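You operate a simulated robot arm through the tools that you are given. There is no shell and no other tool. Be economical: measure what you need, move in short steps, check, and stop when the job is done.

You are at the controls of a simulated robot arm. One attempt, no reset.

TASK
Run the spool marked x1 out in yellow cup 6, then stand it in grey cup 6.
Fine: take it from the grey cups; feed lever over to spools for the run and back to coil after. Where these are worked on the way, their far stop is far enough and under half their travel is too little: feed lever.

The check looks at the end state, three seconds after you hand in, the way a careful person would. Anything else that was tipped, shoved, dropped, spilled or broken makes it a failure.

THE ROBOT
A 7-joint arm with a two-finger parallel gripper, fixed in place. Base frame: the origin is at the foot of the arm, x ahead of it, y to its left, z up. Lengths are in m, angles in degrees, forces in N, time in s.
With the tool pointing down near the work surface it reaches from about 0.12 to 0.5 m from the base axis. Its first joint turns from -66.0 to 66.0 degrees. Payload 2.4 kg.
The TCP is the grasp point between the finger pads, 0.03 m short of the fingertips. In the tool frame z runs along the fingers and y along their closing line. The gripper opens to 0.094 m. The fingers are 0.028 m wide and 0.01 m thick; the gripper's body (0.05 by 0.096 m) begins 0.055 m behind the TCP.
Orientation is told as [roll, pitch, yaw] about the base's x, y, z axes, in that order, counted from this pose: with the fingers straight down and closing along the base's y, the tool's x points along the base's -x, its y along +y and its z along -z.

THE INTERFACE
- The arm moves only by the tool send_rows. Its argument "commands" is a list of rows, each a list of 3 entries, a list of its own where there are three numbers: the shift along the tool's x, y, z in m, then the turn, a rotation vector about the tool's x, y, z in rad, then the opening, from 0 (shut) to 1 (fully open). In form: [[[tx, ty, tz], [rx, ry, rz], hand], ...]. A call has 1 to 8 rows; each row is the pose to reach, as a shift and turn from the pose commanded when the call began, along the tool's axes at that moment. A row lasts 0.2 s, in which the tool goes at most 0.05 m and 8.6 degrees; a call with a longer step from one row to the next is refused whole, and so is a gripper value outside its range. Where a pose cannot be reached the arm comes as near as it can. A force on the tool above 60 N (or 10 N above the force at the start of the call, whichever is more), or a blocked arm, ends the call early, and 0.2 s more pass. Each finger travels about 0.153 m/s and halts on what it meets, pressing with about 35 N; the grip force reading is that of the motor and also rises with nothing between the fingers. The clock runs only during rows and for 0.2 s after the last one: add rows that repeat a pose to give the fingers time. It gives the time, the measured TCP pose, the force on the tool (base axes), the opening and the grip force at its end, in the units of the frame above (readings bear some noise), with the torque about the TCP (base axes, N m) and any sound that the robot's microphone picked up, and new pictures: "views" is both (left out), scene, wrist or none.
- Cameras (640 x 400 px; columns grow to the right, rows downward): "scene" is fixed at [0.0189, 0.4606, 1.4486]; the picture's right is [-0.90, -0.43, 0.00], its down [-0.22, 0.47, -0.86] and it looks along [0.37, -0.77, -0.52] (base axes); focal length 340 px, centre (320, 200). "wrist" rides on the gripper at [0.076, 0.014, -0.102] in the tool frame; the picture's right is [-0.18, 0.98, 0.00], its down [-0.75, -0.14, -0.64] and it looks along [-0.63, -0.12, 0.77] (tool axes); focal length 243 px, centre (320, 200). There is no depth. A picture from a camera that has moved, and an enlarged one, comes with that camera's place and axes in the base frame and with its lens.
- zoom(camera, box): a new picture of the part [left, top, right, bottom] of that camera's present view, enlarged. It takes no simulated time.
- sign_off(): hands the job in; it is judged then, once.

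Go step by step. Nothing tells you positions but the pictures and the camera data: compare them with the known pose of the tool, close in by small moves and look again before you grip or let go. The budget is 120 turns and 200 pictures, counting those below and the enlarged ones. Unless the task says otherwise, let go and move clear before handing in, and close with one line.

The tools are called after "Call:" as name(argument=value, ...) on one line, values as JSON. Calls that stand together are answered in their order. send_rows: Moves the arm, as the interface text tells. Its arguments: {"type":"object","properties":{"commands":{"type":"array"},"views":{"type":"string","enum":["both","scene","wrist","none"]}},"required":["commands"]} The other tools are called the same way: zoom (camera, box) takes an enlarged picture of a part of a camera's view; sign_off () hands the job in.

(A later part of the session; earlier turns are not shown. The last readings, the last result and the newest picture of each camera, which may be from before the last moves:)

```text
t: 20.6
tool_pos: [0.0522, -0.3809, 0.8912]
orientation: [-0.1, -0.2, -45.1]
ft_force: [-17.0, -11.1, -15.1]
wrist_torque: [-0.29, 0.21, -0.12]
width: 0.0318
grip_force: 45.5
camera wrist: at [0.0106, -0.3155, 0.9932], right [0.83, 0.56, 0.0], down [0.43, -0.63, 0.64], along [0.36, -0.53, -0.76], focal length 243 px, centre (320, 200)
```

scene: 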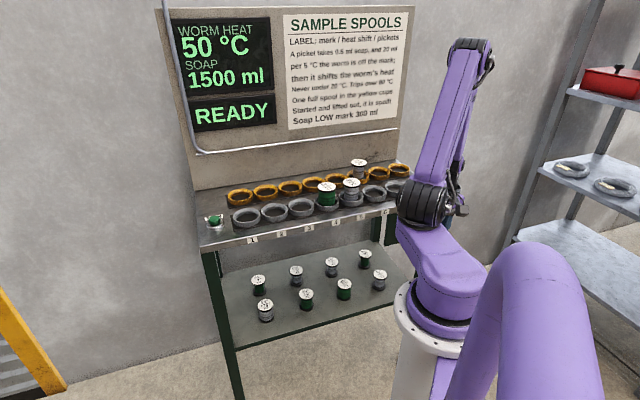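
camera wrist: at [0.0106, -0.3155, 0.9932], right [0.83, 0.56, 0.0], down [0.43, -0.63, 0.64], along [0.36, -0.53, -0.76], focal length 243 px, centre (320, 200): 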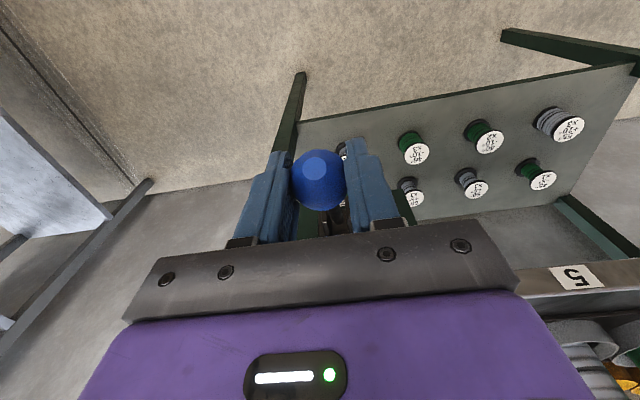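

The knob is gripped. I'll ease it downward along its arc and read the forces.

Call:
send_rows(commands=[[[0.0, -0.002, 0.0], [0, 0, 0], 0.2], [[0.006, -0.002, 0.008], [0, 0, 0], 0.2], [[0.011, -0.002, 0.016], [0, 0, 0], 0.2], [[0.0155, -0.002, 0.025], [0, 0, 0], 0.2]], views="wrist")

```text
t: 21.6
tool_pos: [0.0423, -0.3691, 0.8659]
orientation: [-0.1, -0.2, -44.7]
ft_force: [16.6, -15.1, 4.4]
wrist_torque: [-0.9, -0.84, -0.02]
width: 0.0326
grip_force: 44.7
camera wrist: at [-0.0007, -0.3055, 0.9685], right [0.82, 0.57, 0.0], down [0.44, -0.63, 0.64], along [0.36, -0.53, -0.77], focal length 243 px, centre (320, 200)
```

wrist: 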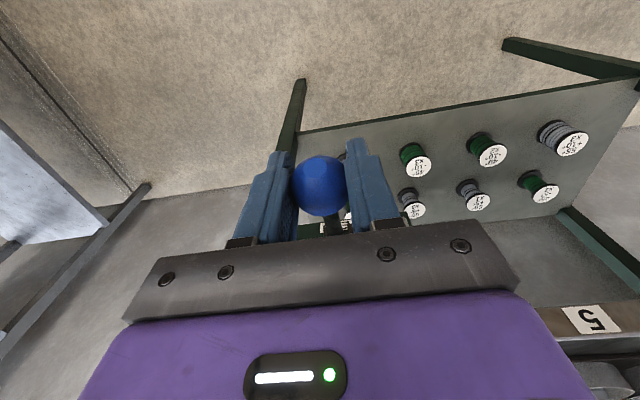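

It moves. The lever pulls slightly toward the bench, so I'll steer the path closer in and continue down.

Call:
send_rows(commands=[[[-0.003, 0, 0.004], [0, 0, 0], 0.2], [[-0.003, 0, 0.012], [0, 0, 0], 0.2], [[-0.003, 0, 0.02], [0, 0, 0], 0.2], [[-0.003, 0, 0.028], [0, 0, 0], 0.2]], views="wrist")

```text
t: 22.6
tool_pos: [0.0395, -0.3682, 0.8372]
orientation: [0.4, 0.3, -45.6]
ft_force: [-46.1, 24.4, 11.4]
wrist_torque: [-0.05, -0.02, -0.13]
width: 0.0333
grip_force: 44.9
camera wrist: at [-0.0019, -0.3039, 0.9406], right [0.83, 0.56, 0.01], down [0.43, -0.64, 0.64], along [0.36, -0.53, -0.77], focal length 243 px, centre (320, 200)
```

wrist: 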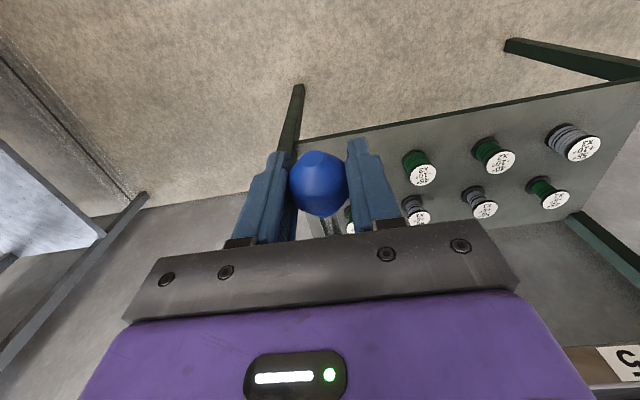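

Call:
send_rows(commands=[[[0.005, -0.001, 0.0], [0, 0, 0], 0.2], [[0.008, -0.001, 0.008], [0, 0, 0], 0.2], [[0.011, -0.001, 0.016], [0, 0, 0], 0.2], [[0.012, -0.001, 0.024], [0, 0, 0], 0.2]], views="wrist")

```text
t: 23.6
tool_pos: [0.0378, -0.3658, 0.8151]
orientation: [-0.3, -0.2, -44.3]
ft_force: [30.4, -0.7, 7.9]
wrist_torque: [-0.67, -0.76, 0.02]
width: 0.0323
grip_force: 44.8
camera wrist: at [-0.0054, -0.3011, 0.9166], right [0.82, 0.57, 0.0], down [0.44, -0.62, 0.64], along [0.37, -0.53, -0.76], focal length 243 px, centre (320, 200)
```

wrist: 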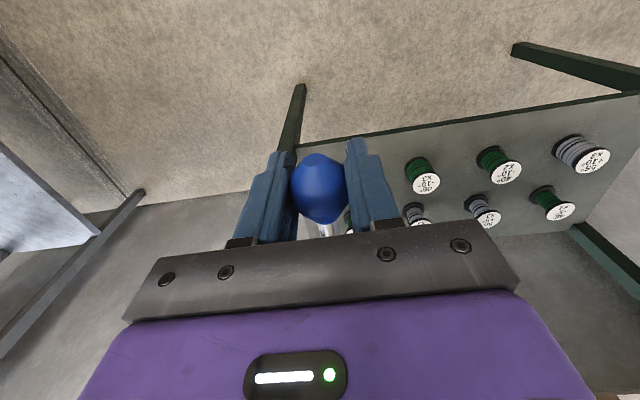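

It's near horizontal now. I'll carry on down along the arc.

Call:
send_rows(commands=[[[-0.002, 0.001, 0.005], [0, 0, 0], 0.2], [[-0.002, 0.001, 0.015], [0, 0, 0], 0.2], [[-0.003, 0.001, 0.025], [0, 0, 0], 0.2], [[-0.0045, 0.001, 0.035], [0, 0, 0], 0.2], [[-0.007, 0.001, 0.045], [0, 0, 0], 0.2]], views="wrist")

```text
t: 24.8
tool_pos: [0.0411, -0.3685, 0.7691]
orientation: [-0.2, -0.1, -44.8]
ft_force: [27.5, -3.3, 16.9]
wrist_torque: [-0.97, -0.79, 0.08]
width: 0.0326
grip_force: 44.9
camera wrist: at [-0.0017, -0.304, 0.8719], right [0.82, 0.57, 0.0], down [0.44, -0.63, 0.64], along [0.36, -0.53, -0.76], focal length 243 px, centre (320, 200)
```

wrist: 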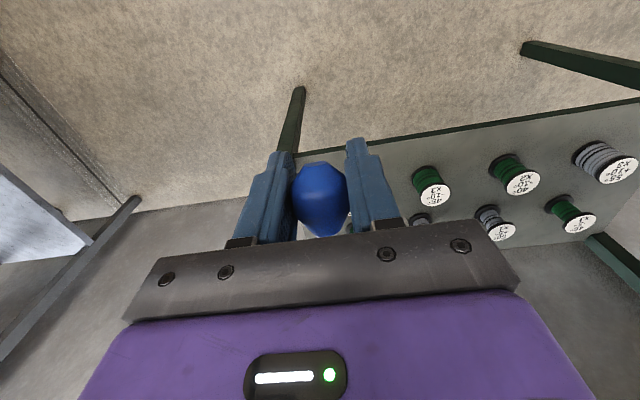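

Call:
send_rows(commands=[[[-0.003, 0.002, 0.002], [0, 0, 0], 0.2], [[-0.0055, 0.002, 0.009], [0, 0, 0], 0.2], [[-0.0093, 0.002, 0.018], [0, 0, 0], 0.2], [[-0.013, 0.002, 0.026], [0, 0, 0], 0.2]], views="wrist")

```text
t: 25.8
tool_pos: [0.0491, -0.3781, 0.7429]
orientation: [-0.2, -0.1, -45.2]
ft_force: [-4.2, -9.1, 8.0]
wrist_torque: [-0.62, -0.62, -0.02]
width: 0.0325
grip_force: 44.9
camera wrist: at [0.0078, -0.313, 0.8455], right [0.83, 0.56, 0.0], down [0.43, -0.63, 0.64], along [0.36, -0.53, -0.76], focal length 243 px, centre (320, 200)
```

wrist: 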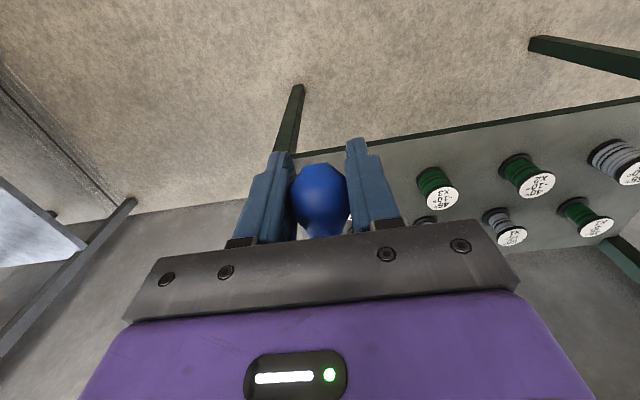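

Call:
send_rows(commands=[[[-0.003, 0, 0.005], [0, 0, 0], 0.2], [[-0.006, 0, 0.01], [0, 0, 0], 0.2], [[-0.0095, 0, 0.015], [0, 0, 0], 0.2], [[-0.013, 0, 0.02], [0, 0, 0], 0.2]])

```text
t: 26.6
tool_pos: [0.054, -0.3827, 0.7299]
orientation: [0.2, 0.2, -45.7]
ft_force: [-8.5, 4.3, 17.6]
wrist_torque: [0.63, 0.15, 0.38]
width: 0.0327
grip_force: 44.6
stopped in row 4: the force on the tool passed its limit at 108 N (the readings are from after the stop); the commanded pose is now the measured one
camera wrist: at [0.0122, -0.3173, 0.8321], right [0.83, 0.56, 0.0], down [0.43, -0.64, 0.64], along [0.36, -0.53, -0.77], focal length 243 px, centre (320, 200)
```

scene: 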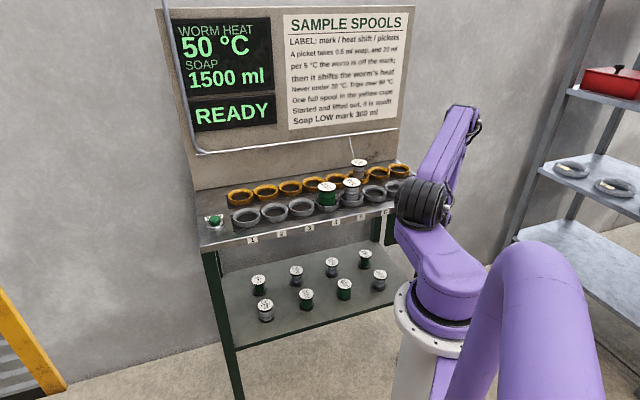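
wrist: 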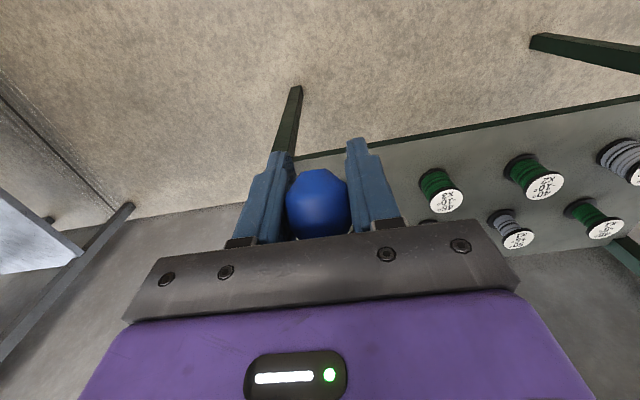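

The lever has hit its lower stop, and a thread now shows above the spool, so it's on spools. I'll let go, rise clear and check it.

Call:
send_rows(commands=[[[0, 0, 0], [0, 0, 0], 0.5], [[0, 0, 0], [0, 0, 0], 0.9], [[0, 0, 0], [0, 0, 0], 0.9], [[0.005, 0, -0.04], [0, 0, 0], 0.9], [[0.01, 0, -0.08], [0, 0, 0], 0.9], [[0.01, 0, -0.125], [0, 0, 0], 0.9], [[0.01, 0, -0.17], [0, 0, 0], 0.9], [[0.01, 0, -0.21], [0, 0, 0], 0.9]])

Call:
zoom(camera="wrist", box=[250, 80, 410, 250])

Call:
zoom(camera="scene", box=[160, 10, 440, 240])

```text
t: 28.4
tool_pos: [0.0472, -0.3761, 0.9367]
orientation: [0.2, 0.2, -45.6]
ft_force: [-0.4, 0.1, -0.4]
wrist_torque: [-0.02, -0.01, 0.0]
width: 0.0847
grip_force: 0.1
camera wrist: at [0.0059, -0.3124, 1.0409], right [0.83, 0.56, 0.0], down [0.43, -0.64, 0.64], along [0.36, -0.53, -0.77], focal length 243 px, centre (320, 200)
```

scene: 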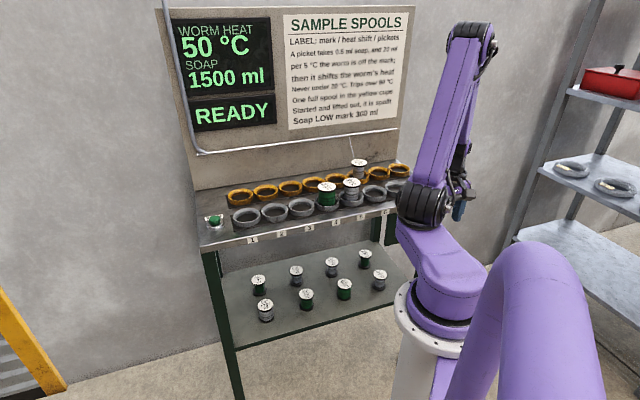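
wrist: 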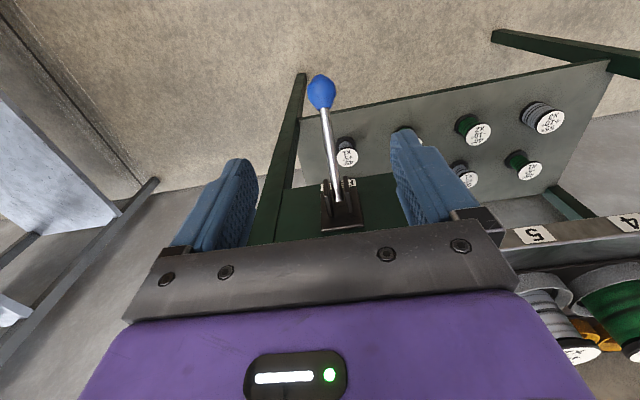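

```text
2.35 times, centred on (330, 165) of wrist
camera zoom: at [0.0059, -0.3124, 1.0409], right [0.83, 0.56, 0.0], down [0.43, -0.64, 0.64], along [0.36, -0.53, -0.77], focal length 571 px, centre (296, 282)
```

zoom: 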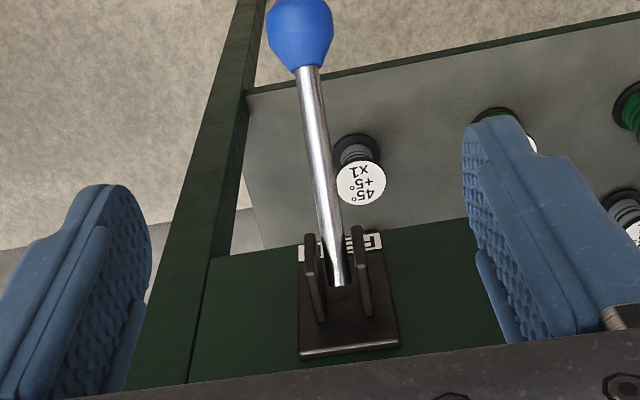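

```text
1.74 times, centred on (300, 125) of scene
camera zoom: at [0.0189, 0.4606, 1.4486], right [-0.9, -0.43, 0.0], down [-0.22, 0.47, -0.86], along [0.37, -0.77, -0.52], focal length 592 px, centre (355, 330)
```

zoom: 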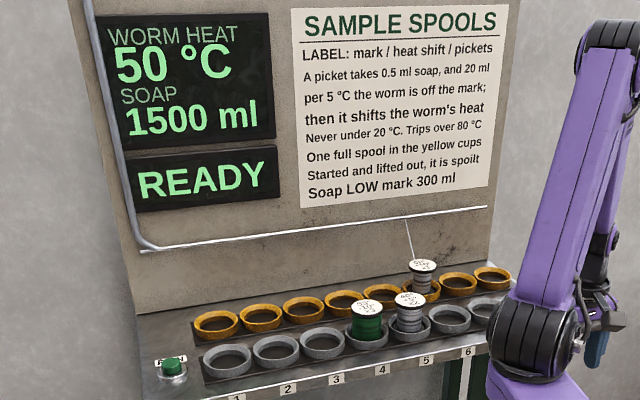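

The lever stays down on spools. Next I'll close the gripper, rise, and travel to the RUN button at the left end.

Call:
send_rows(commands=[[[0, 0, -0.045], [0, 0, 0], 0.6], [[0, 0, -0.09], [0, 0, 0], 0.3], [[0, 0, -0.135], [0, 0, 0], 0], [[0, 0.025, -0.165], [0, 0, 0], 0], [[-0.005, 0.07, -0.165], [0, 0, 0], 0], [[-0.01, 0.115, -0.165], [0, 0, 0], 0], [[-0.015, 0.16, -0.165], [0, 0, 0], 0], [[-0.02, 0.205, -0.165], [0, 0, 0], 0]], views="none")

Call:
send_rows(commands=[[[-0.02, 0.045, 0], [0, 0, 0], 0], [[-0.04, 0.09, 0], [0, 0, 0], 0], [[-0.06, 0.135, 0], [0, 0, 0], 0], [[-0.08, 0.18, 0], [0, 0, 0], 0], [[-0.1, 0.225, 0], [0, 0, 0], 0], [[-0.12, 0.27, 0], [0, 0, 0], 0], [[-0.14, 0.315, 0], [0, 0, 0], 0], [[-0.16, 0.36, 0], [0, 0, 0], 0]])

```text
t: 30.2
tool_pos: [0.2088, -0.2466, 1.105]
orientation: [0.2, 0.2, -45.6]
ft_force: [-0.2, 0.8, -0.6]
wrist_torque: [-0.03, 0.02, 0.0]
width: 0.0
grip_force: 32.9
```

```text
t: 32.0
tool_pos: [0.5775, -0.1077, 1.1032]
orientation: [0.1, 0.2, -45.7]
ft_force: [0.5, 0.9, -0.3]
wrist_torque: [0.0, 0.01, -0.01]
width: 0.0
grip_force: 33.3
camera wrist: at [0.5362, -0.0429, 1.2058], right [0.83, 0.56, 0.0], down [0.43, -0.64, 0.64], along [0.36, -0.53, -0.77], focal length 243 px, centre (320, 200)
```

scene: 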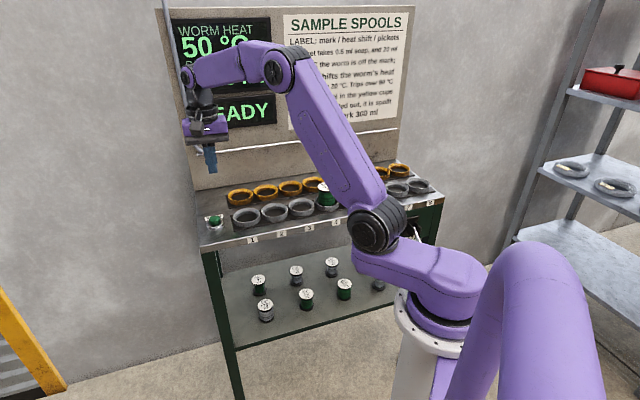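
wrist: 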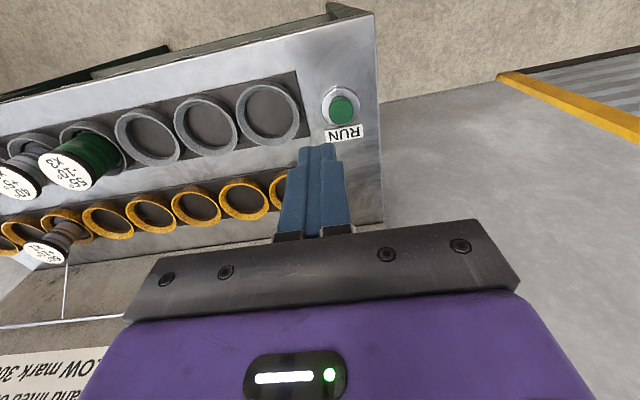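

RUN is at about (0.617, -0.116, 0.907). I'll move over it and lower partway to verify.

Call:
send_rows(commands=[[[-0.0335, 0.022, 0.01], [0, 0, 0], 0], [[-0.0335, 0.022, 0.05], [0, 0, 0], 0], [[-0.0335, 0.022, 0.09], [0, 0, 0], 0], [[-0.0335, 0.022, 0.12], [0, 0, 0], 0], [[-0.0335, 0.022, 0.12], [0, 0, 0], 0]])

Call:
zoom(camera="scene", box=[180, 150, 280, 250])

```text
t: 33.2
tool_pos: [0.6185, -0.117, 0.9831]
orientation: [0.1, 0.1, -45.5]
ft_force: [0.0, -0.3, -0.3]
wrist_torque: [-0.01, 0.02, -0.02]
width: 0.0
grip_force: 32.8
camera wrist: at [0.5765, -0.0533, 1.0857], right [0.83, 0.56, 0.0], down [0.43, -0.64, 0.64], along [0.36, -0.53, -0.77], focal length 243 px, centre (320, 200)
```

scene: 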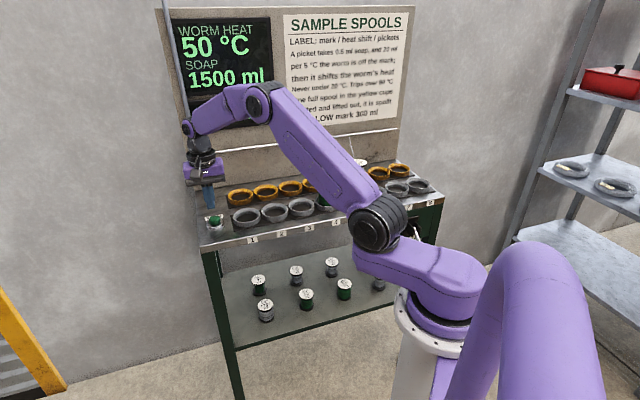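
wrist: 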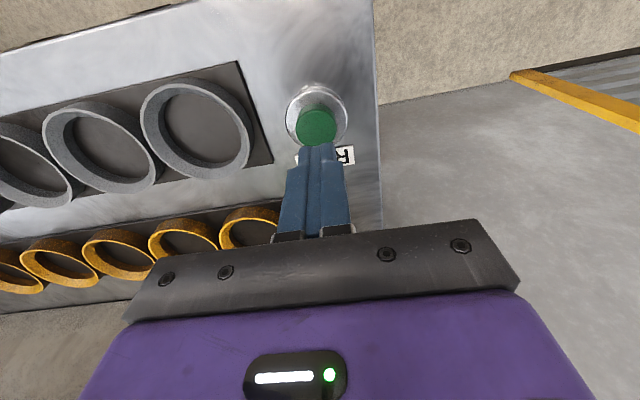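

```text
4.00 times, centred on (230, 200) of scene
camera zoom: at [0.0189, 0.4606, 1.4486], right [-0.9, -0.43, 0.0], down [-0.22, 0.47, -0.86], along [0.37, -0.77, -0.52], focal length 1361 px, centre (680, 200)
```

zoom: 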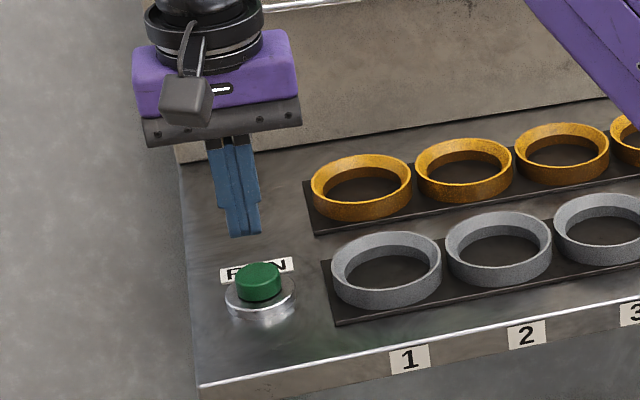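

Aligned. I'll press down slowly.

Call:
send_rows(commands=[[[0.003, 0, 0.02], [0, 0, 0], 0], [[0.003, 0, 0.035], [0, 0, 0], 0], [[0.003, 0, 0.042], [0, 0, 0], 0], [[0.003, 0, 0.047], [0, 0, 0], 0]])

Call:
zoom(camera="scene", box=[160, 10, 360, 250])

```text
t: 34.2
tool_pos: [0.6143, -0.116, 0.9427]
orientation: [0.4, -0.2, -45.6]
ft_force: [-18.7, 3.3, 54.0]
wrist_torque: [0.07, 0.65, 0.01]
width: 0.0004
grip_force: 32.8
heard: click
camera wrist: at [0.5726, -0.0511, 1.0453], right [0.83, 0.56, 0.01], down [0.42, -0.64, 0.64], along [0.36, -0.53, -0.77], focal length 243 px, centre (320, 200)
```

scene: 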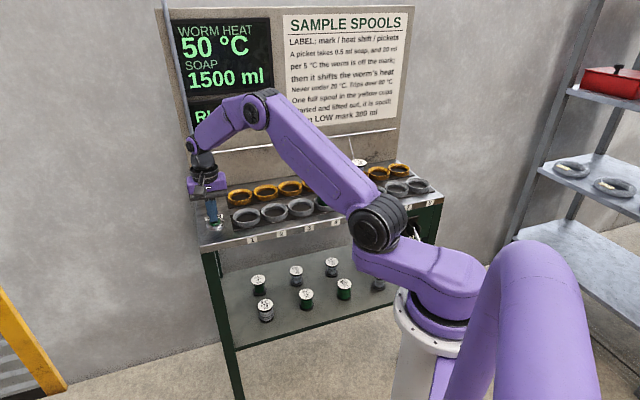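
wrist: 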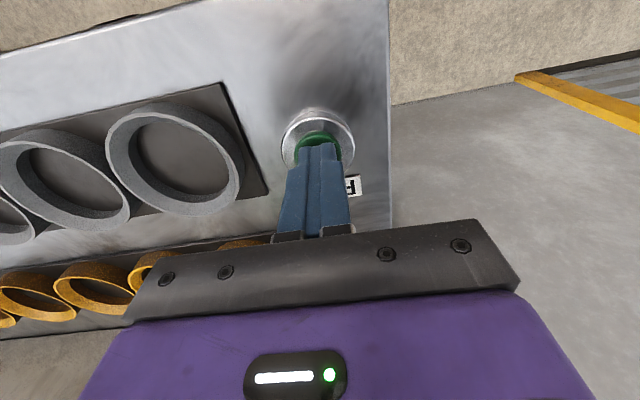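

```text
1.67 times, centred on (260, 130) of scene
camera zoom: at [0.0173, 0.4609, 1.4485], right [-0.9, -0.43, 0.0], down [-0.22, 0.47, -0.86], along [0.37, -0.77, -0.52], focal length 567 px, centre (420, 317)
```

zoom: 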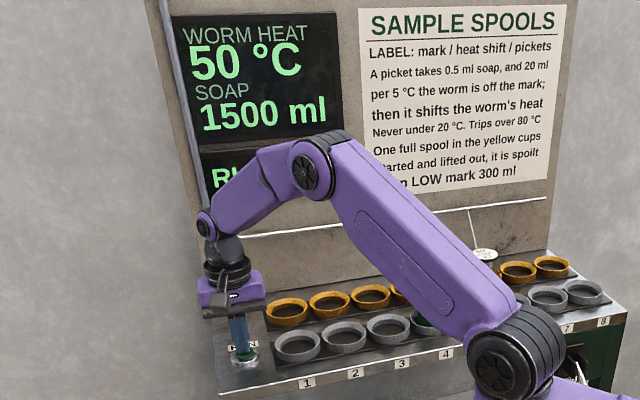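

Click, and the display starts with "RU…", so it's running. I'll lift off and back away toward the lever side while watching the display.

Call:
send_rows(commands=[[[0, 0, -0.04], [0, 0, 0], 0], [[0, 0, -0.085], [0, 0, 0], 0], [[0, 0, -0.13], [0, 0, 0], 0], [[0.02, -0.03, -0.16], [0, 0, 0], 0], [[0.04, -0.075, -0.16], [0, 0, 0], 0], [[0.06, -0.12, -0.16], [0, 0, 0], 0], [[0.08, -0.165, -0.16], [0, 0, 0], 0], [[0.1, -0.21, -0.16], [0, 0, 0], 0]], views="scene")

Call:
zoom(camera="scene", box=[160, 10, 440, 240])

```text
t: 36.0
tool_pos: [0.3939, -0.1945, 1.0935]
orientation: [0.2, 0.0, -45.5]
ft_force: [-0.7, -0.6, -0.9]
wrist_torque: [0.02, 0.02, 0.02]
width: 0.0
grip_force: 32.9
```

scene: 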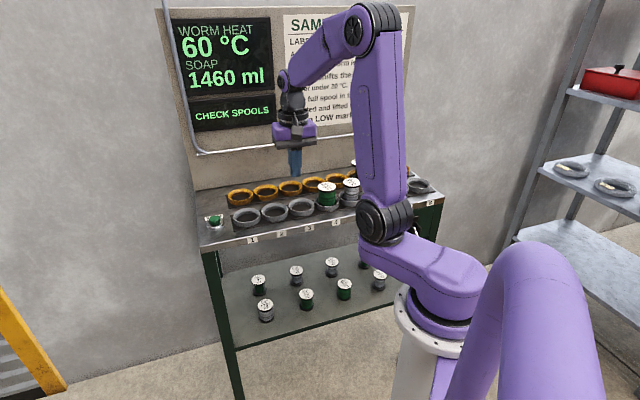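

```text
1.74 times, centred on (300, 125) of scene
camera zoom: at [0.0189, 0.4606, 1.4486], right [-0.9, -0.43, 0.0], down [-0.22, 0.47, -0.86], along [0.37, -0.77, -0.52], focal length 592 px, centre (355, 330)
```

zoom: 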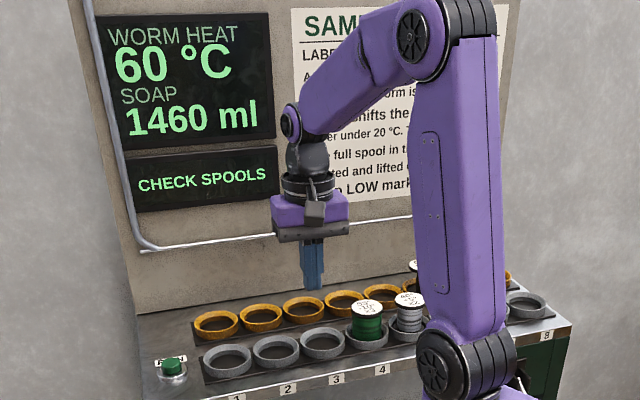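

The run consumed one picket: 60 °C, 1460 ml and "CHECK SPOOLS". I'll travel to the lever, checking that the spool is empty.

Call:
send_rows(commands=[[[0.013, -0.047, 0], [0, 0, 0], 0], [[0.027, -0.093, 0], [0, 0, 0], 0.3], [[0.04, -0.14, 0], [0, 0, 0], 0.6], [[0.053, -0.187, 0], [0, 0, 0], 0.9], [[0.067, -0.233, 0], [0, 0, 0], 0.9], [[0.08, -0.28, 0], [0, 0, 0], 0.9], [[0.093, -0.327, 0], [0, 0, 0], 0.9], [[0.107, -0.373, 0], [0, 0, 0], 0.9]])

Call:
zoom(camera="scene", box=[310, 120, 410, 210])

Call:
zoom(camera="scene", box=[160, 10, 290, 140])

```text
t: 37.9
tool_pos: [0.0481, -0.3761, 1.0983]
orientation: [0.1, 0.1, -45.6]
ft_force: [0.1, 0.2, 0.0]
wrist_torque: [0.02, 0.01, 0.04]
width: 0.0845
grip_force: 0.1
camera wrist: at [0.0077, -0.3118, 1.2008], right [0.83, 0.56, 0.0], down [0.43, -0.64, 0.64], along [0.36, -0.53, -0.77], focal length 243 px, centre (320, 200)
```

scene: 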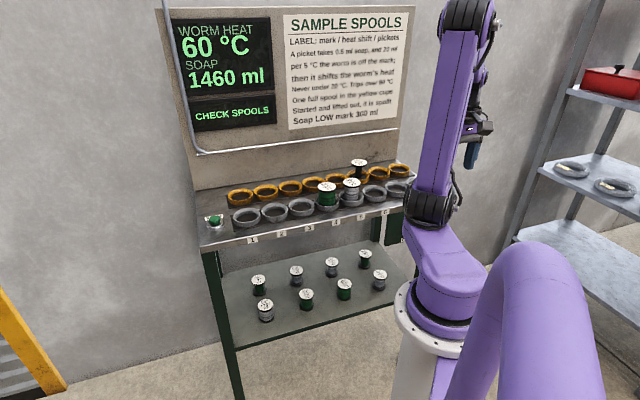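
wrist: 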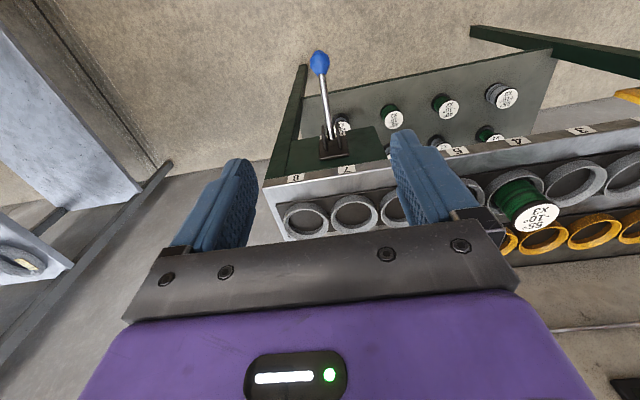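

```text
4.44 times, centred on (360, 165) of scene
camera zoom: at [0.0188, 0.4606, 1.4486], right [-0.9, -0.43, 0.0], down [-0.22, 0.47, -0.86], along [0.37, -0.77, -0.52], focal length 1513 px, centre (142, 356)
```

zoom: 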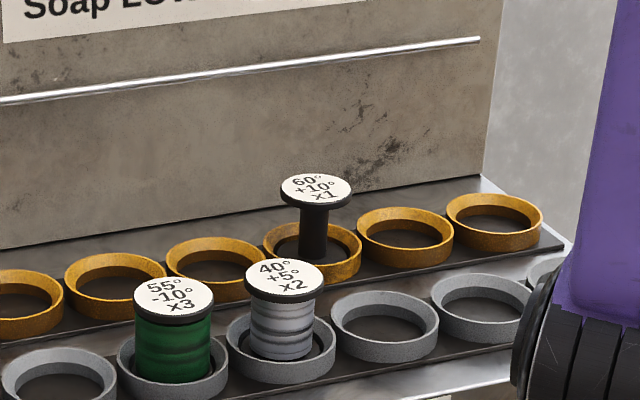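

```text
3.08 times, centred on (225, 75) of scene
camera zoom: at [0.0188, 0.4606, 1.4486], right [-0.9, -0.43, 0.0], down [-0.22, 0.47, -0.86], along [0.37, -0.77, -0.52], focal length 1047 px, centre (612, 585)
```

zoom: 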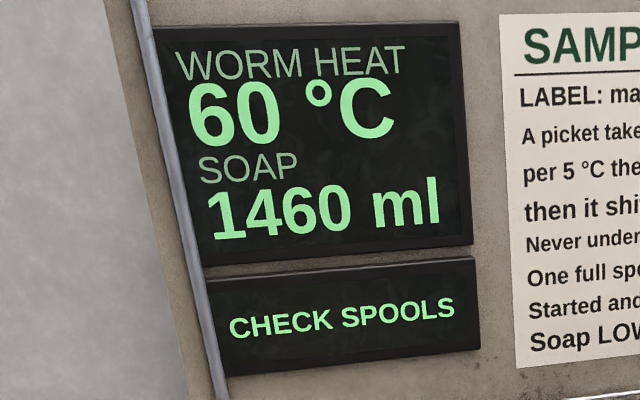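

The spool is bare. Now I'll lower onto the knob again (lever down, knob at z ≈ 0.73).

Call:
send_rows(commands=[[[0, 0, 0.046], [0, 0, -0.01], 0.9], [[0, 0, 0.092], [0, 0, -0.01], 0.9], [[-0.005, 0, 0.138], [0, 0, -0.01], 0.9], [[-0.009, 0, 0.184], [0, 0, -0.01], 0.9], [[-0.009, 0, 0.23], [0, 0, -0.01], 0.9], [[-0.009, 0, 0.276], [0, 0, -0.01], 0.9], [[-0.009, 0, 0.3], [0, 0, -0.01], 0.9]], views="wrist")

```text
t: 39.5
tool_pos: [0.0578, -0.3813, 0.7969]
orientation: [0.0, 0.1, -45.0]
ft_force: [0.8, 0.4, 0.9]
wrist_torque: [0.01, 0.0, -0.01]
width: 0.0847
grip_force: 0.1
camera wrist: at [0.0166, -0.3173, 0.8998], right [0.83, 0.56, 0.0], down [0.43, -0.64, 0.64], along [0.36, -0.53, -0.77], focal length 243 px, centre (320, 200)
```

wrist: 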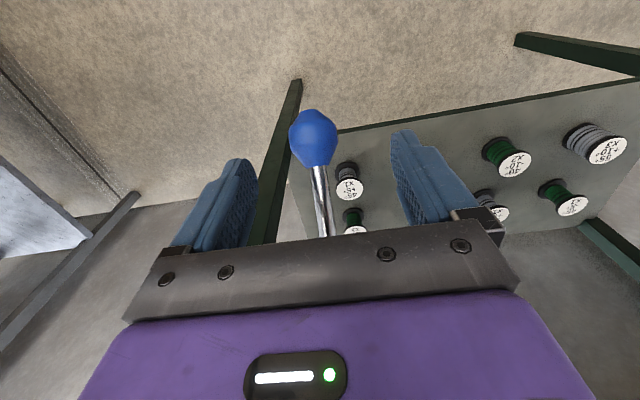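

Call:
send_rows(commands=[[[-0.002, -0.0035, 0.035], [0, 0, 0], 0.9], [[-0.002, -0.0035, 0.066], [0, 0, 0], 0.9], [[-0.002, -0.0035, 0.066], [0, 0, 0], 0.3], [[-0.002, -0.0035, 0.066], [0, 0, 0], 0.2], [[-0.002, -0.0035, 0.066], [0, 0, 0], 0.2]], views="wrist")

```text
t: 40.6
tool_pos: [0.0561, -0.3859, 0.7305]
orientation: [0.2, 0.1, -45.2]
ft_force: [-12.1, -4.3, -9.8]
wrist_torque: [0.01, 0.07, 0.06]
width: 0.0348
grip_force: 44.9
camera wrist: at [0.0146, -0.3202, 0.8331], right [0.83, 0.56, 0.0], down [0.43, -0.64, 0.64], along [0.36, -0.53, -0.77], focal length 243 px, centre (320, 200)
```

wrist: 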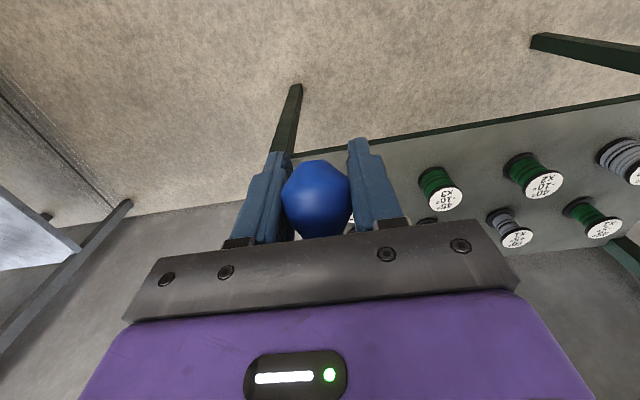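

Gripped. I'll raise the lever along the same arc in reverse.

Call:
send_rows(commands=[[[0.0055, -0.0005, -0.01], [0, 0, 0], 0.2], [[0.0106, -0.0005, -0.02], [0, 0, 0], 0.2], [[0.0145, -0.0005, -0.03], [0, 0, 0], 0.2], [[0.0177, -0.0005, -0.04], [0, 0, 0], 0.2], [[0.02, -0.0005, -0.05], [0, 0, 0], 0.2]], views="none")

```text
t: 41.9
tool_pos: [0.0423, -0.3707, 0.7816]
orientation: [0.2, 0.1, -45.1]
ft_force: [-14.6, -1.4, -15.8]
wrist_torque: [0.74, 0.66, 0.09]
width: 0.0341
grip_force: 44.9
```

Call:
send_rows(commands=[[[0.003, -0.001, -0.01], [0, 0, 0], 0.2], [[0.004, -0.001, -0.02], [0, 0, 0], 0.2], [[0.0043, -0.001, -0.03], [0, 0, 0], 0.2], [[0.004, -0.001, -0.04], [0, 0, 0], 0.2], [[0.003, -0.001, -0.05], [0, 0, 0], 0.2], [[0.001, -0.001, -0.06], [0, 0, 0], 0.2]], views="none")

```text
t: 43.2
tool_pos: [0.0397, -0.3678, 0.8405]
orientation: [0.6, 0.6, -45.3]
ft_force: [-37.1, 26.2, 0.1]
wrist_torque: [0.75, 0.78, -0.02]
width: 0.0325
grip_force: 45.1
```

Call:
send_rows(commands=[[[0.005, -0.001, -0.001], [0, 0, 0], 0.2], [[0.0035, -0.001, -0.01], [0, 0, 0], 0.2], [[0.001, -0.001, -0.02], [0, 0, 0], 0.2], [[-0.003, -0.001, -0.03], [0, 0, 0], 0.2]], views="none")

```text
t: 44.2
tool_pos: [0.0457, -0.3744, 0.871]
orientation: [0.2, 0.2, -44.7]
ft_force: [18.4, 7.4, -10.7]
wrist_torque: [0.83, 0.66, 0.07]
width: 0.0327
grip_force: 45.3
```

Call:
send_rows(commands=[[[-0.003, 0.001, -0.005], [0, 0, 0], 0.2], [[-0.0055, 0.001, -0.01], [0, 0, 0], 0.2], [[-0.008, 0.001, -0.015], [0, 0, 0], 0.2], [[-0.011, 0.001, -0.02], [0, 0, 0], 0.2], [[-0.014, 0.001, -0.025], [0, 0, 0], 0.2]], views="wrist")

```text
t: 45.5
tool_pos: [0.0529, -0.3819, 0.8943]
orientation: [0.3, 0.3, -45.2]
ft_force: [1.9, 11.7, -35.8]
wrist_torque: [0.19, 0.02, 0.06]
width: 0.0325
grip_force: 44.9
camera wrist: at [0.0117, -0.3183, 0.9981], right [0.83, 0.56, 0.01], down [0.43, -0.64, 0.64], along [0.36, -0.52, -0.77], focal length 243 px, centre (320, 200)
```

wrist: 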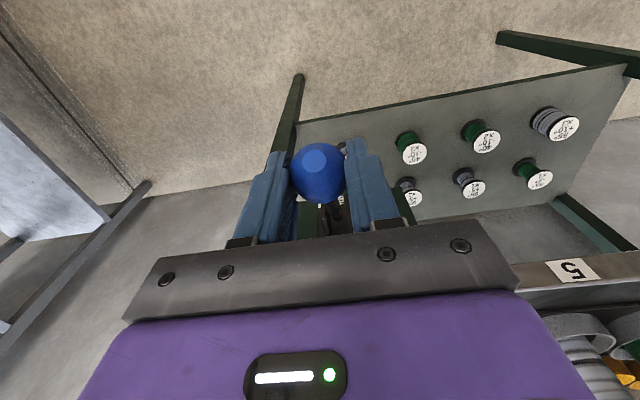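

The lever has reached the upper stop (force −36 N). I'll let go, lift clear and check.

Call:
send_rows(commands=[[[0, 0, 0.0], [0, 0, 0], 0.5], [[0, 0, 0], [0, 0, 0], 0.9], [[0, 0, 0], [0, 0, 0], 0.9], [[0, 0, -0.04], [0, 0, 0], 0.9], [[0, 0, -0.085], [0, 0, 0], 0.9], [[0, 0, -0.13], [0, 0, 0], 0.9], [[-0.03, 0, -0.16], [0, 0, 0], 0.9], [[-0.03, 0, -0.19], [0, 0, 0], 0.9]])

Call:
zoom(camera="wrist", box=[230, 20, 430, 170])

```text
t: 47.2
tool_pos: [0.0763, -0.4087, 1.0862]
orientation: [0.1, 0.2, -45.1]
ft_force: [-0.7, 0.2, 0.6]
wrist_torque: [-0.02, 0.01, 0.01]
width: 0.0847
grip_force: 0.0
camera wrist: at [0.0333, -0.3439, 1.1887], right [0.83, 0.56, 0.0], down [0.43, -0.64, 0.64], along [0.36, -0.53, -0.77], focal length 243 px, centre (320, 200)
```

scene: 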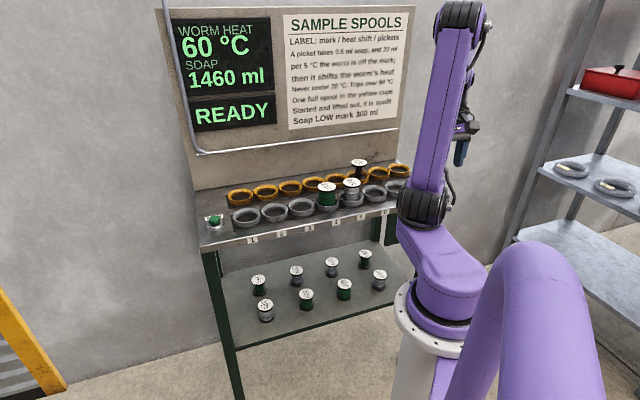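
wrist: 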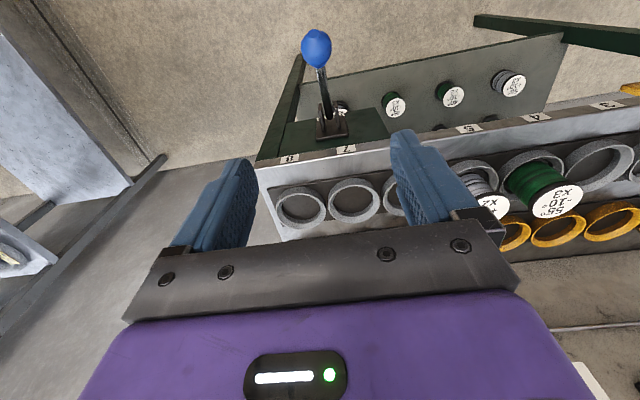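

```text
2.67 times, centred on (330, 95) of wrist
camera zoom: at [0.0333, -0.3439, 1.1887], right [0.83, 0.56, 0.0], down [0.43, -0.64, 0.64], along [0.36, -0.53, -0.77], focal length 647 px, centre (293, 480)
```

zoom: 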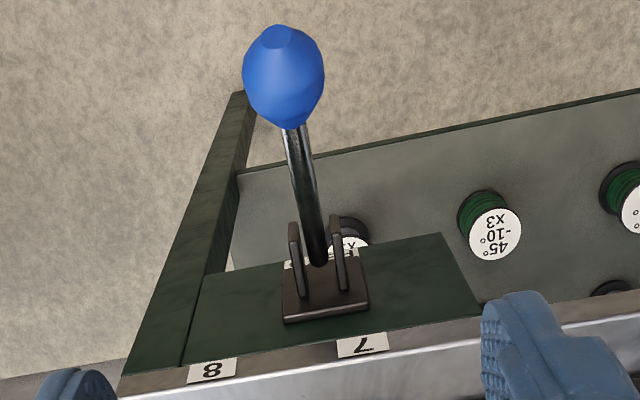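

The lever is back on coil and the display reads READY. Now I'll go back over the empty spool in yellow cup 6.

Call:
send_rows(commands=[[[-0.041, 0.014, 0], [0, 0, 0], 0.75], [[-0.081, 0.029, 0], [0, 0, 0], 0.75], [[-0.121, 0.043, 0], [0, 0, 0], 0.75], [[-0.162, 0.057, 0], [0, 0, 0], 0.75], [[-0.202, 0.071, 0], [0, 0, 0], 0.75], [[-0.242, 0.086, 0.01], [0, 0, 0], 0.75], [[-0.2825, 0.0996, 0.03], [0, 0, 0], 0.75], [[-0.2825, 0.0996, 0.05], [0, 0, 0], 0.75]])

Call:
zoom(camera="scene", box=[310, 130, 410, 200])

```text
t: 49.0
tool_pos: [0.346, -0.5349, 1.0334]
orientation: [0.1, 0.1, -45.1]
ft_force: [0.1, -0.2, 0.4]
wrist_torque: [0.04, -0.01, -0.02]
width: 0.0706
grip_force: 0.1
camera wrist: at [0.3042, -0.4704, 1.137], right [0.83, 0.56, 0.0], down [0.43, -0.64, 0.64], along [0.36, -0.53, -0.77], focal length 243 px, centre (320, 200)
```

scene: 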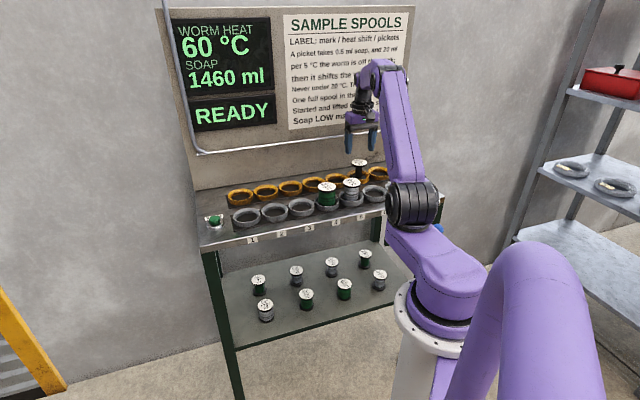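
wrist: 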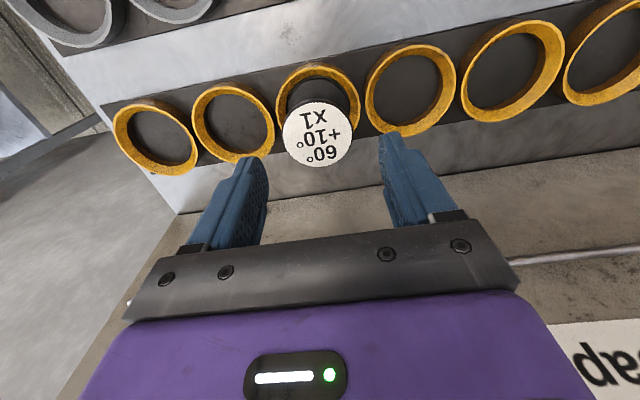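

```text
5.71 times, centred on (360, 165) of scene
camera zoom: at [0.0189, 0.4606, 1.4486], right [-0.9, -0.43, 0.0], down [-0.22, 0.47, -0.86], along [0.37, -0.77, -0.52], focal length 1945 px, centre (91, 400)
```

zoom: 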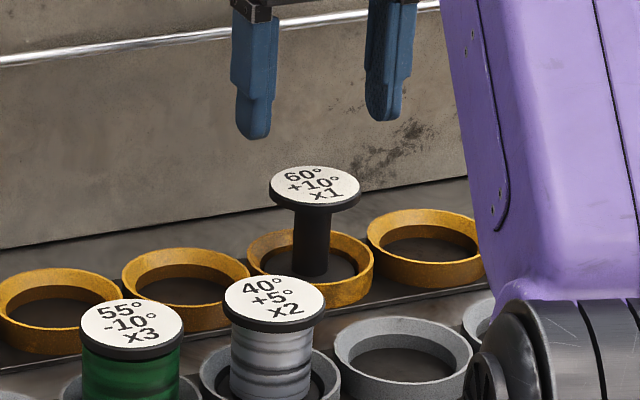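

Good alignment. I'll descend with a 3 mm correction and grip.

Call:
send_rows(commands=[[[-0.003, -0.001, 0.03], [0, 0, 0], 0.75], [[-0.003, -0.001, 0.06], [0, 0, 0], 0.75], [[-0.003, -0.001, 0.078], [0, 0, 0], 0.75], [[-0.003, -0.001, 0.078], [0, 0, 0], 0.45], [[-0.003, -0.001, 0.078], [0, 0, 0], 0.4], [[-0.003, -0.001, 0.078], [0, 0, 0], 0.4]])

```text
t: 50.5
tool_pos: [0.3466, -0.5379, 0.9565]
orientation: [0.0, 0.1, -45.1]
ft_force: [0.0, 0.1, -0.6]
wrist_torque: [-0.03, 0.02, 0.02]
width: 0.0532
grip_force: 34.4
camera wrist: at [0.3045, -0.4737, 1.0589], right [0.83, 0.56, 0.0], down [0.43, -0.64, 0.64], along [0.36, -0.53, -0.77], focal length 243 px, centre (320, 200)
```

scene: 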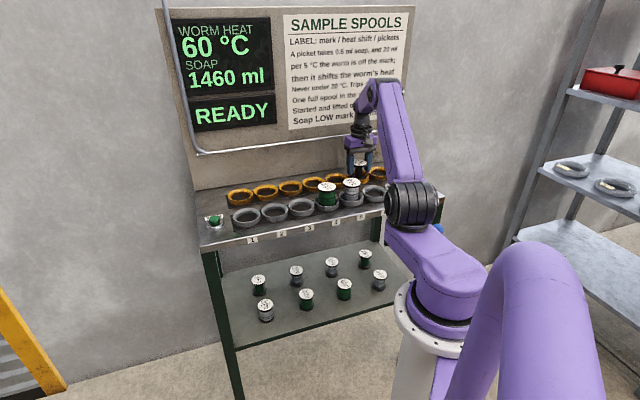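
wrist: 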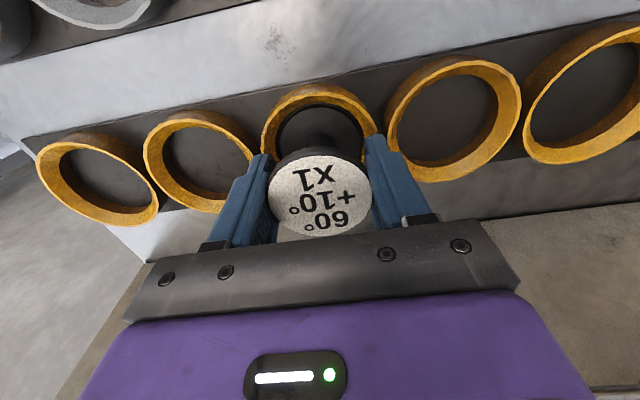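

Gripped. I'll lift and move across to grey cup 6.

Call:
send_rows(commands=[[[0, 0, -0.03], [0, 0, 0], 0.4], [[0, 0, -0.07], [0, 0, 0], 0.4], [[0, 0, -0.11], [0, 0, 0], 0.4], [[0.02, 0, -0.14], [0, 0, 0], 0.4], [[0.06, 0, -0.14], [0, 0, 0], 0.4], [[0.1, 0, -0.14], [0, 0, 0], 0.4], [[0.12, 0, -0.14], [0, 0, 0], 0.4], [[0.12, 0, -0.14], [0, 0, 0], 0.4]])

Call:
zoom(camera="scene", box=[310, 130, 430, 220])

```text
t: 52.2
tool_pos: [0.2611, -0.4532, 1.0985]
orientation: [0.2, 0.1, -45.1]
ft_force: [-0.4, -0.2, -1.8]
wrist_torque: [0.03, -0.01, 0.0]
width: 0.0534
grip_force: 35.5
camera wrist: at [0.2192, -0.3899, 1.2004], right [0.83, 0.56, 0.0], down [0.43, -0.64, 0.64], along [0.36, -0.53, -0.77], focal length 243 px, centre (320, 200)
```

scene: 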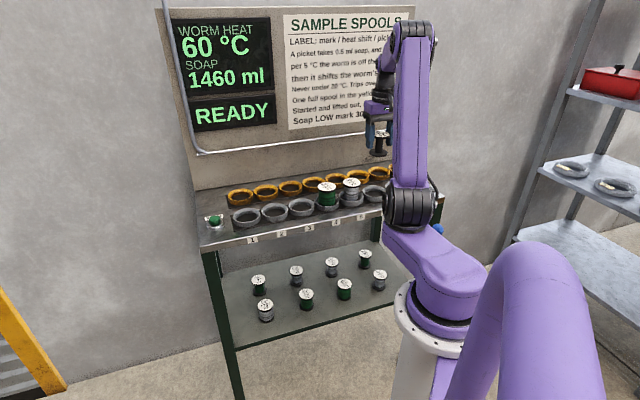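
wrist: 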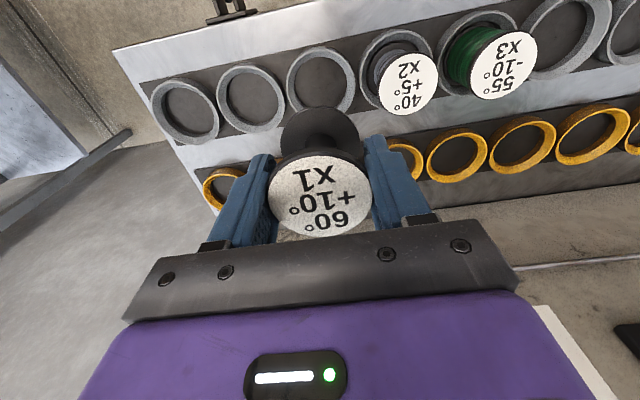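

```text
4.44 times, centred on (370, 175) of scene
camera zoom: at [0.0189, 0.4606, 1.4486], right [-0.9, -0.43, 0.0], down [-0.22, 0.47, -0.86], along [0.37, -0.77, -0.52], focal length 1513 px, centre (98, 311)
```

zoom: 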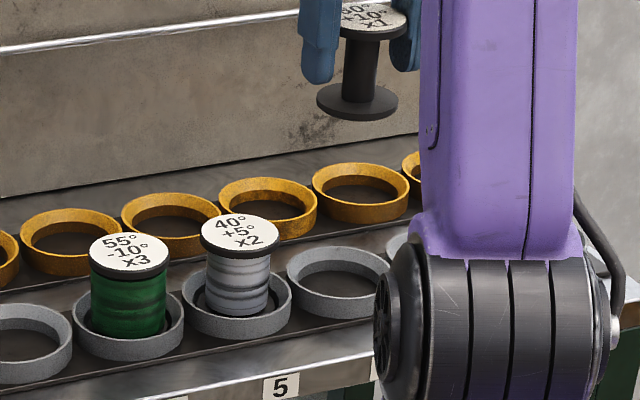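

The tool is right over grey cup 6 (the cup next to the x2 spool). I'll lower to just above seating.

Call:
send_rows(commands=[[[0, 0, 0.04], [0, 0, 0], 0.4], [[0, 0, 0.08], [0, 0, 0], 0.4], [[0, 0, 0.115], [0, 0, 0], 0.4], [[0, 0, 0.127], [0, 0, 0], 0.4], [[0, 0, 0.127], [0, 0, 0], 0.4]])

Call:
zoom(camera="scene", box=[330, 140, 430, 220])

Call:
zoom(camera="wrist", box=[230, 50, 410, 240])

```text
t: 53.5
tool_pos: [0.2614, -0.4528, 0.9709]
orientation: [0.1, 0.1, -45.2]
ft_force: [0.2, -0.2, -1.2]
wrist_torque: [-0.01, 0.02, 0.0]
width: 0.0532
grip_force: 34.8
camera wrist: at [0.2198, -0.3899, 1.0746], right [0.83, 0.56, 0.0], down [0.43, -0.64, 0.64], along [0.36, -0.53, -0.77], focal length 243 px, centre (320, 200)
```

scene: 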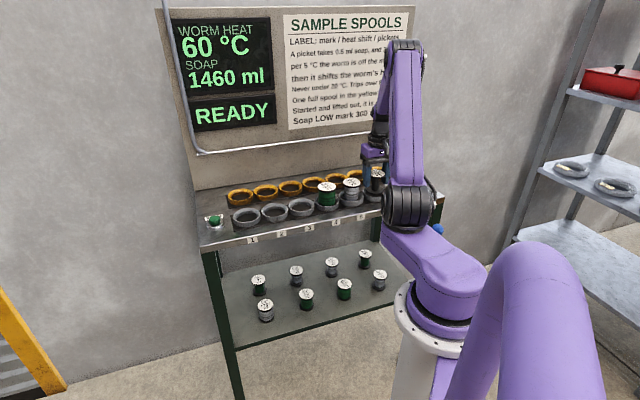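
wrist: 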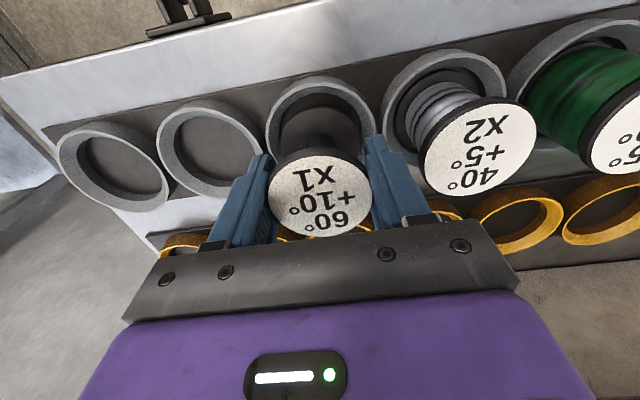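

```text
5.00 times, centred on (380, 180) of scene
camera zoom: at [0.0189, 0.4605, 1.4486], right [-0.9, -0.43, 0.0], down [-0.22, 0.47, -0.86], along [0.37, -0.77, -0.52], focal length 1702 px, centre (20, 300)
```

zoom: 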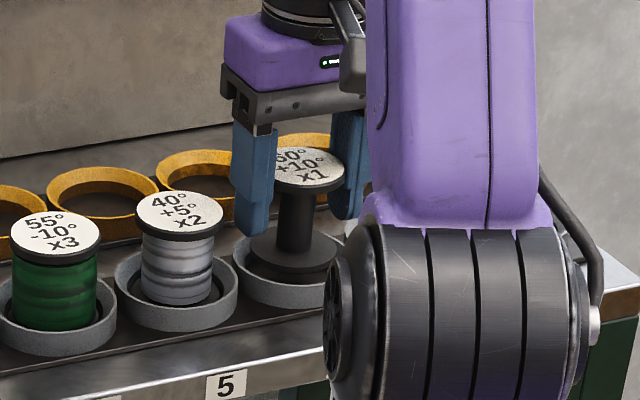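

```text
2.11 times, centred on (320, 145) of wrist
camera zoom: at [0.2198, -0.3899, 1.0746], right [0.83, 0.56, 0.0], down [0.43, -0.64, 0.64], along [0.36, -0.53, -0.77], focal length 511 px, centre (320, 316)
```

zoom: 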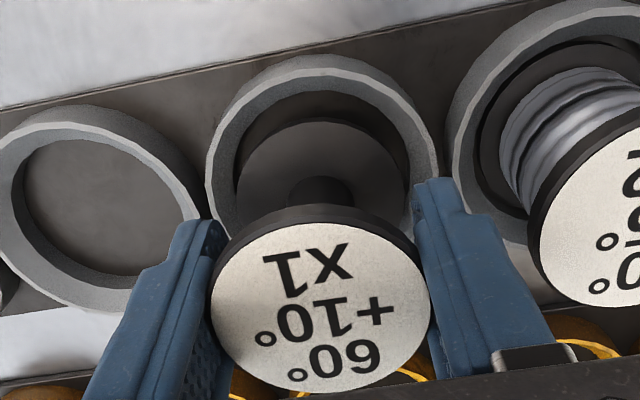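

Centred over the cup. I'll lower the final stretch.

Call:
send_rows(commands=[[[0, 0, 0.006], [0, 0, 0], 0.4], [[0, 0, 0.012], [0, 0, 0], 0.4], [[0, 0, 0.0145], [0, 0, 0], 0.4]], views="wrist")

```text
t: 54.2
tool_pos: [0.2614, -0.4529, 0.9566]
orientation: [0.0, 0.1, -45.0]
ft_force: [-1.0, 0.1, -0.3]
wrist_torque: [0.02, 0.0, -0.01]
width: 0.0532
grip_force: 35.3
camera wrist: at [0.2194, -0.3888, 1.0591], right [0.83, 0.56, 0.0], down [0.43, -0.64, 0.64], along [0.36, -0.53, -0.77], focal length 243 px, centre (320, 200)
```

wrist: 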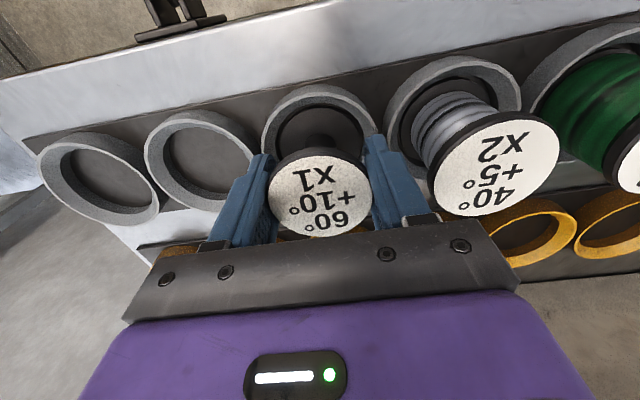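

Call:
send_rows(commands=[[[0, 0, 0.0015], [0, 0, 0], 0.4], [[0, 0, 0.003], [0, 0, 0], 0.4]], views="none")

```text
t: 54.9
tool_pos: [0.2613, -0.454, 0.9542]
orientation: [0.0, -0.1, -45.1]
ft_force: [-2.6, 3.7, 26.6]
wrist_torque: [0.11, -0.07, 0.03]
width: 0.0535
grip_force: 34.9
```

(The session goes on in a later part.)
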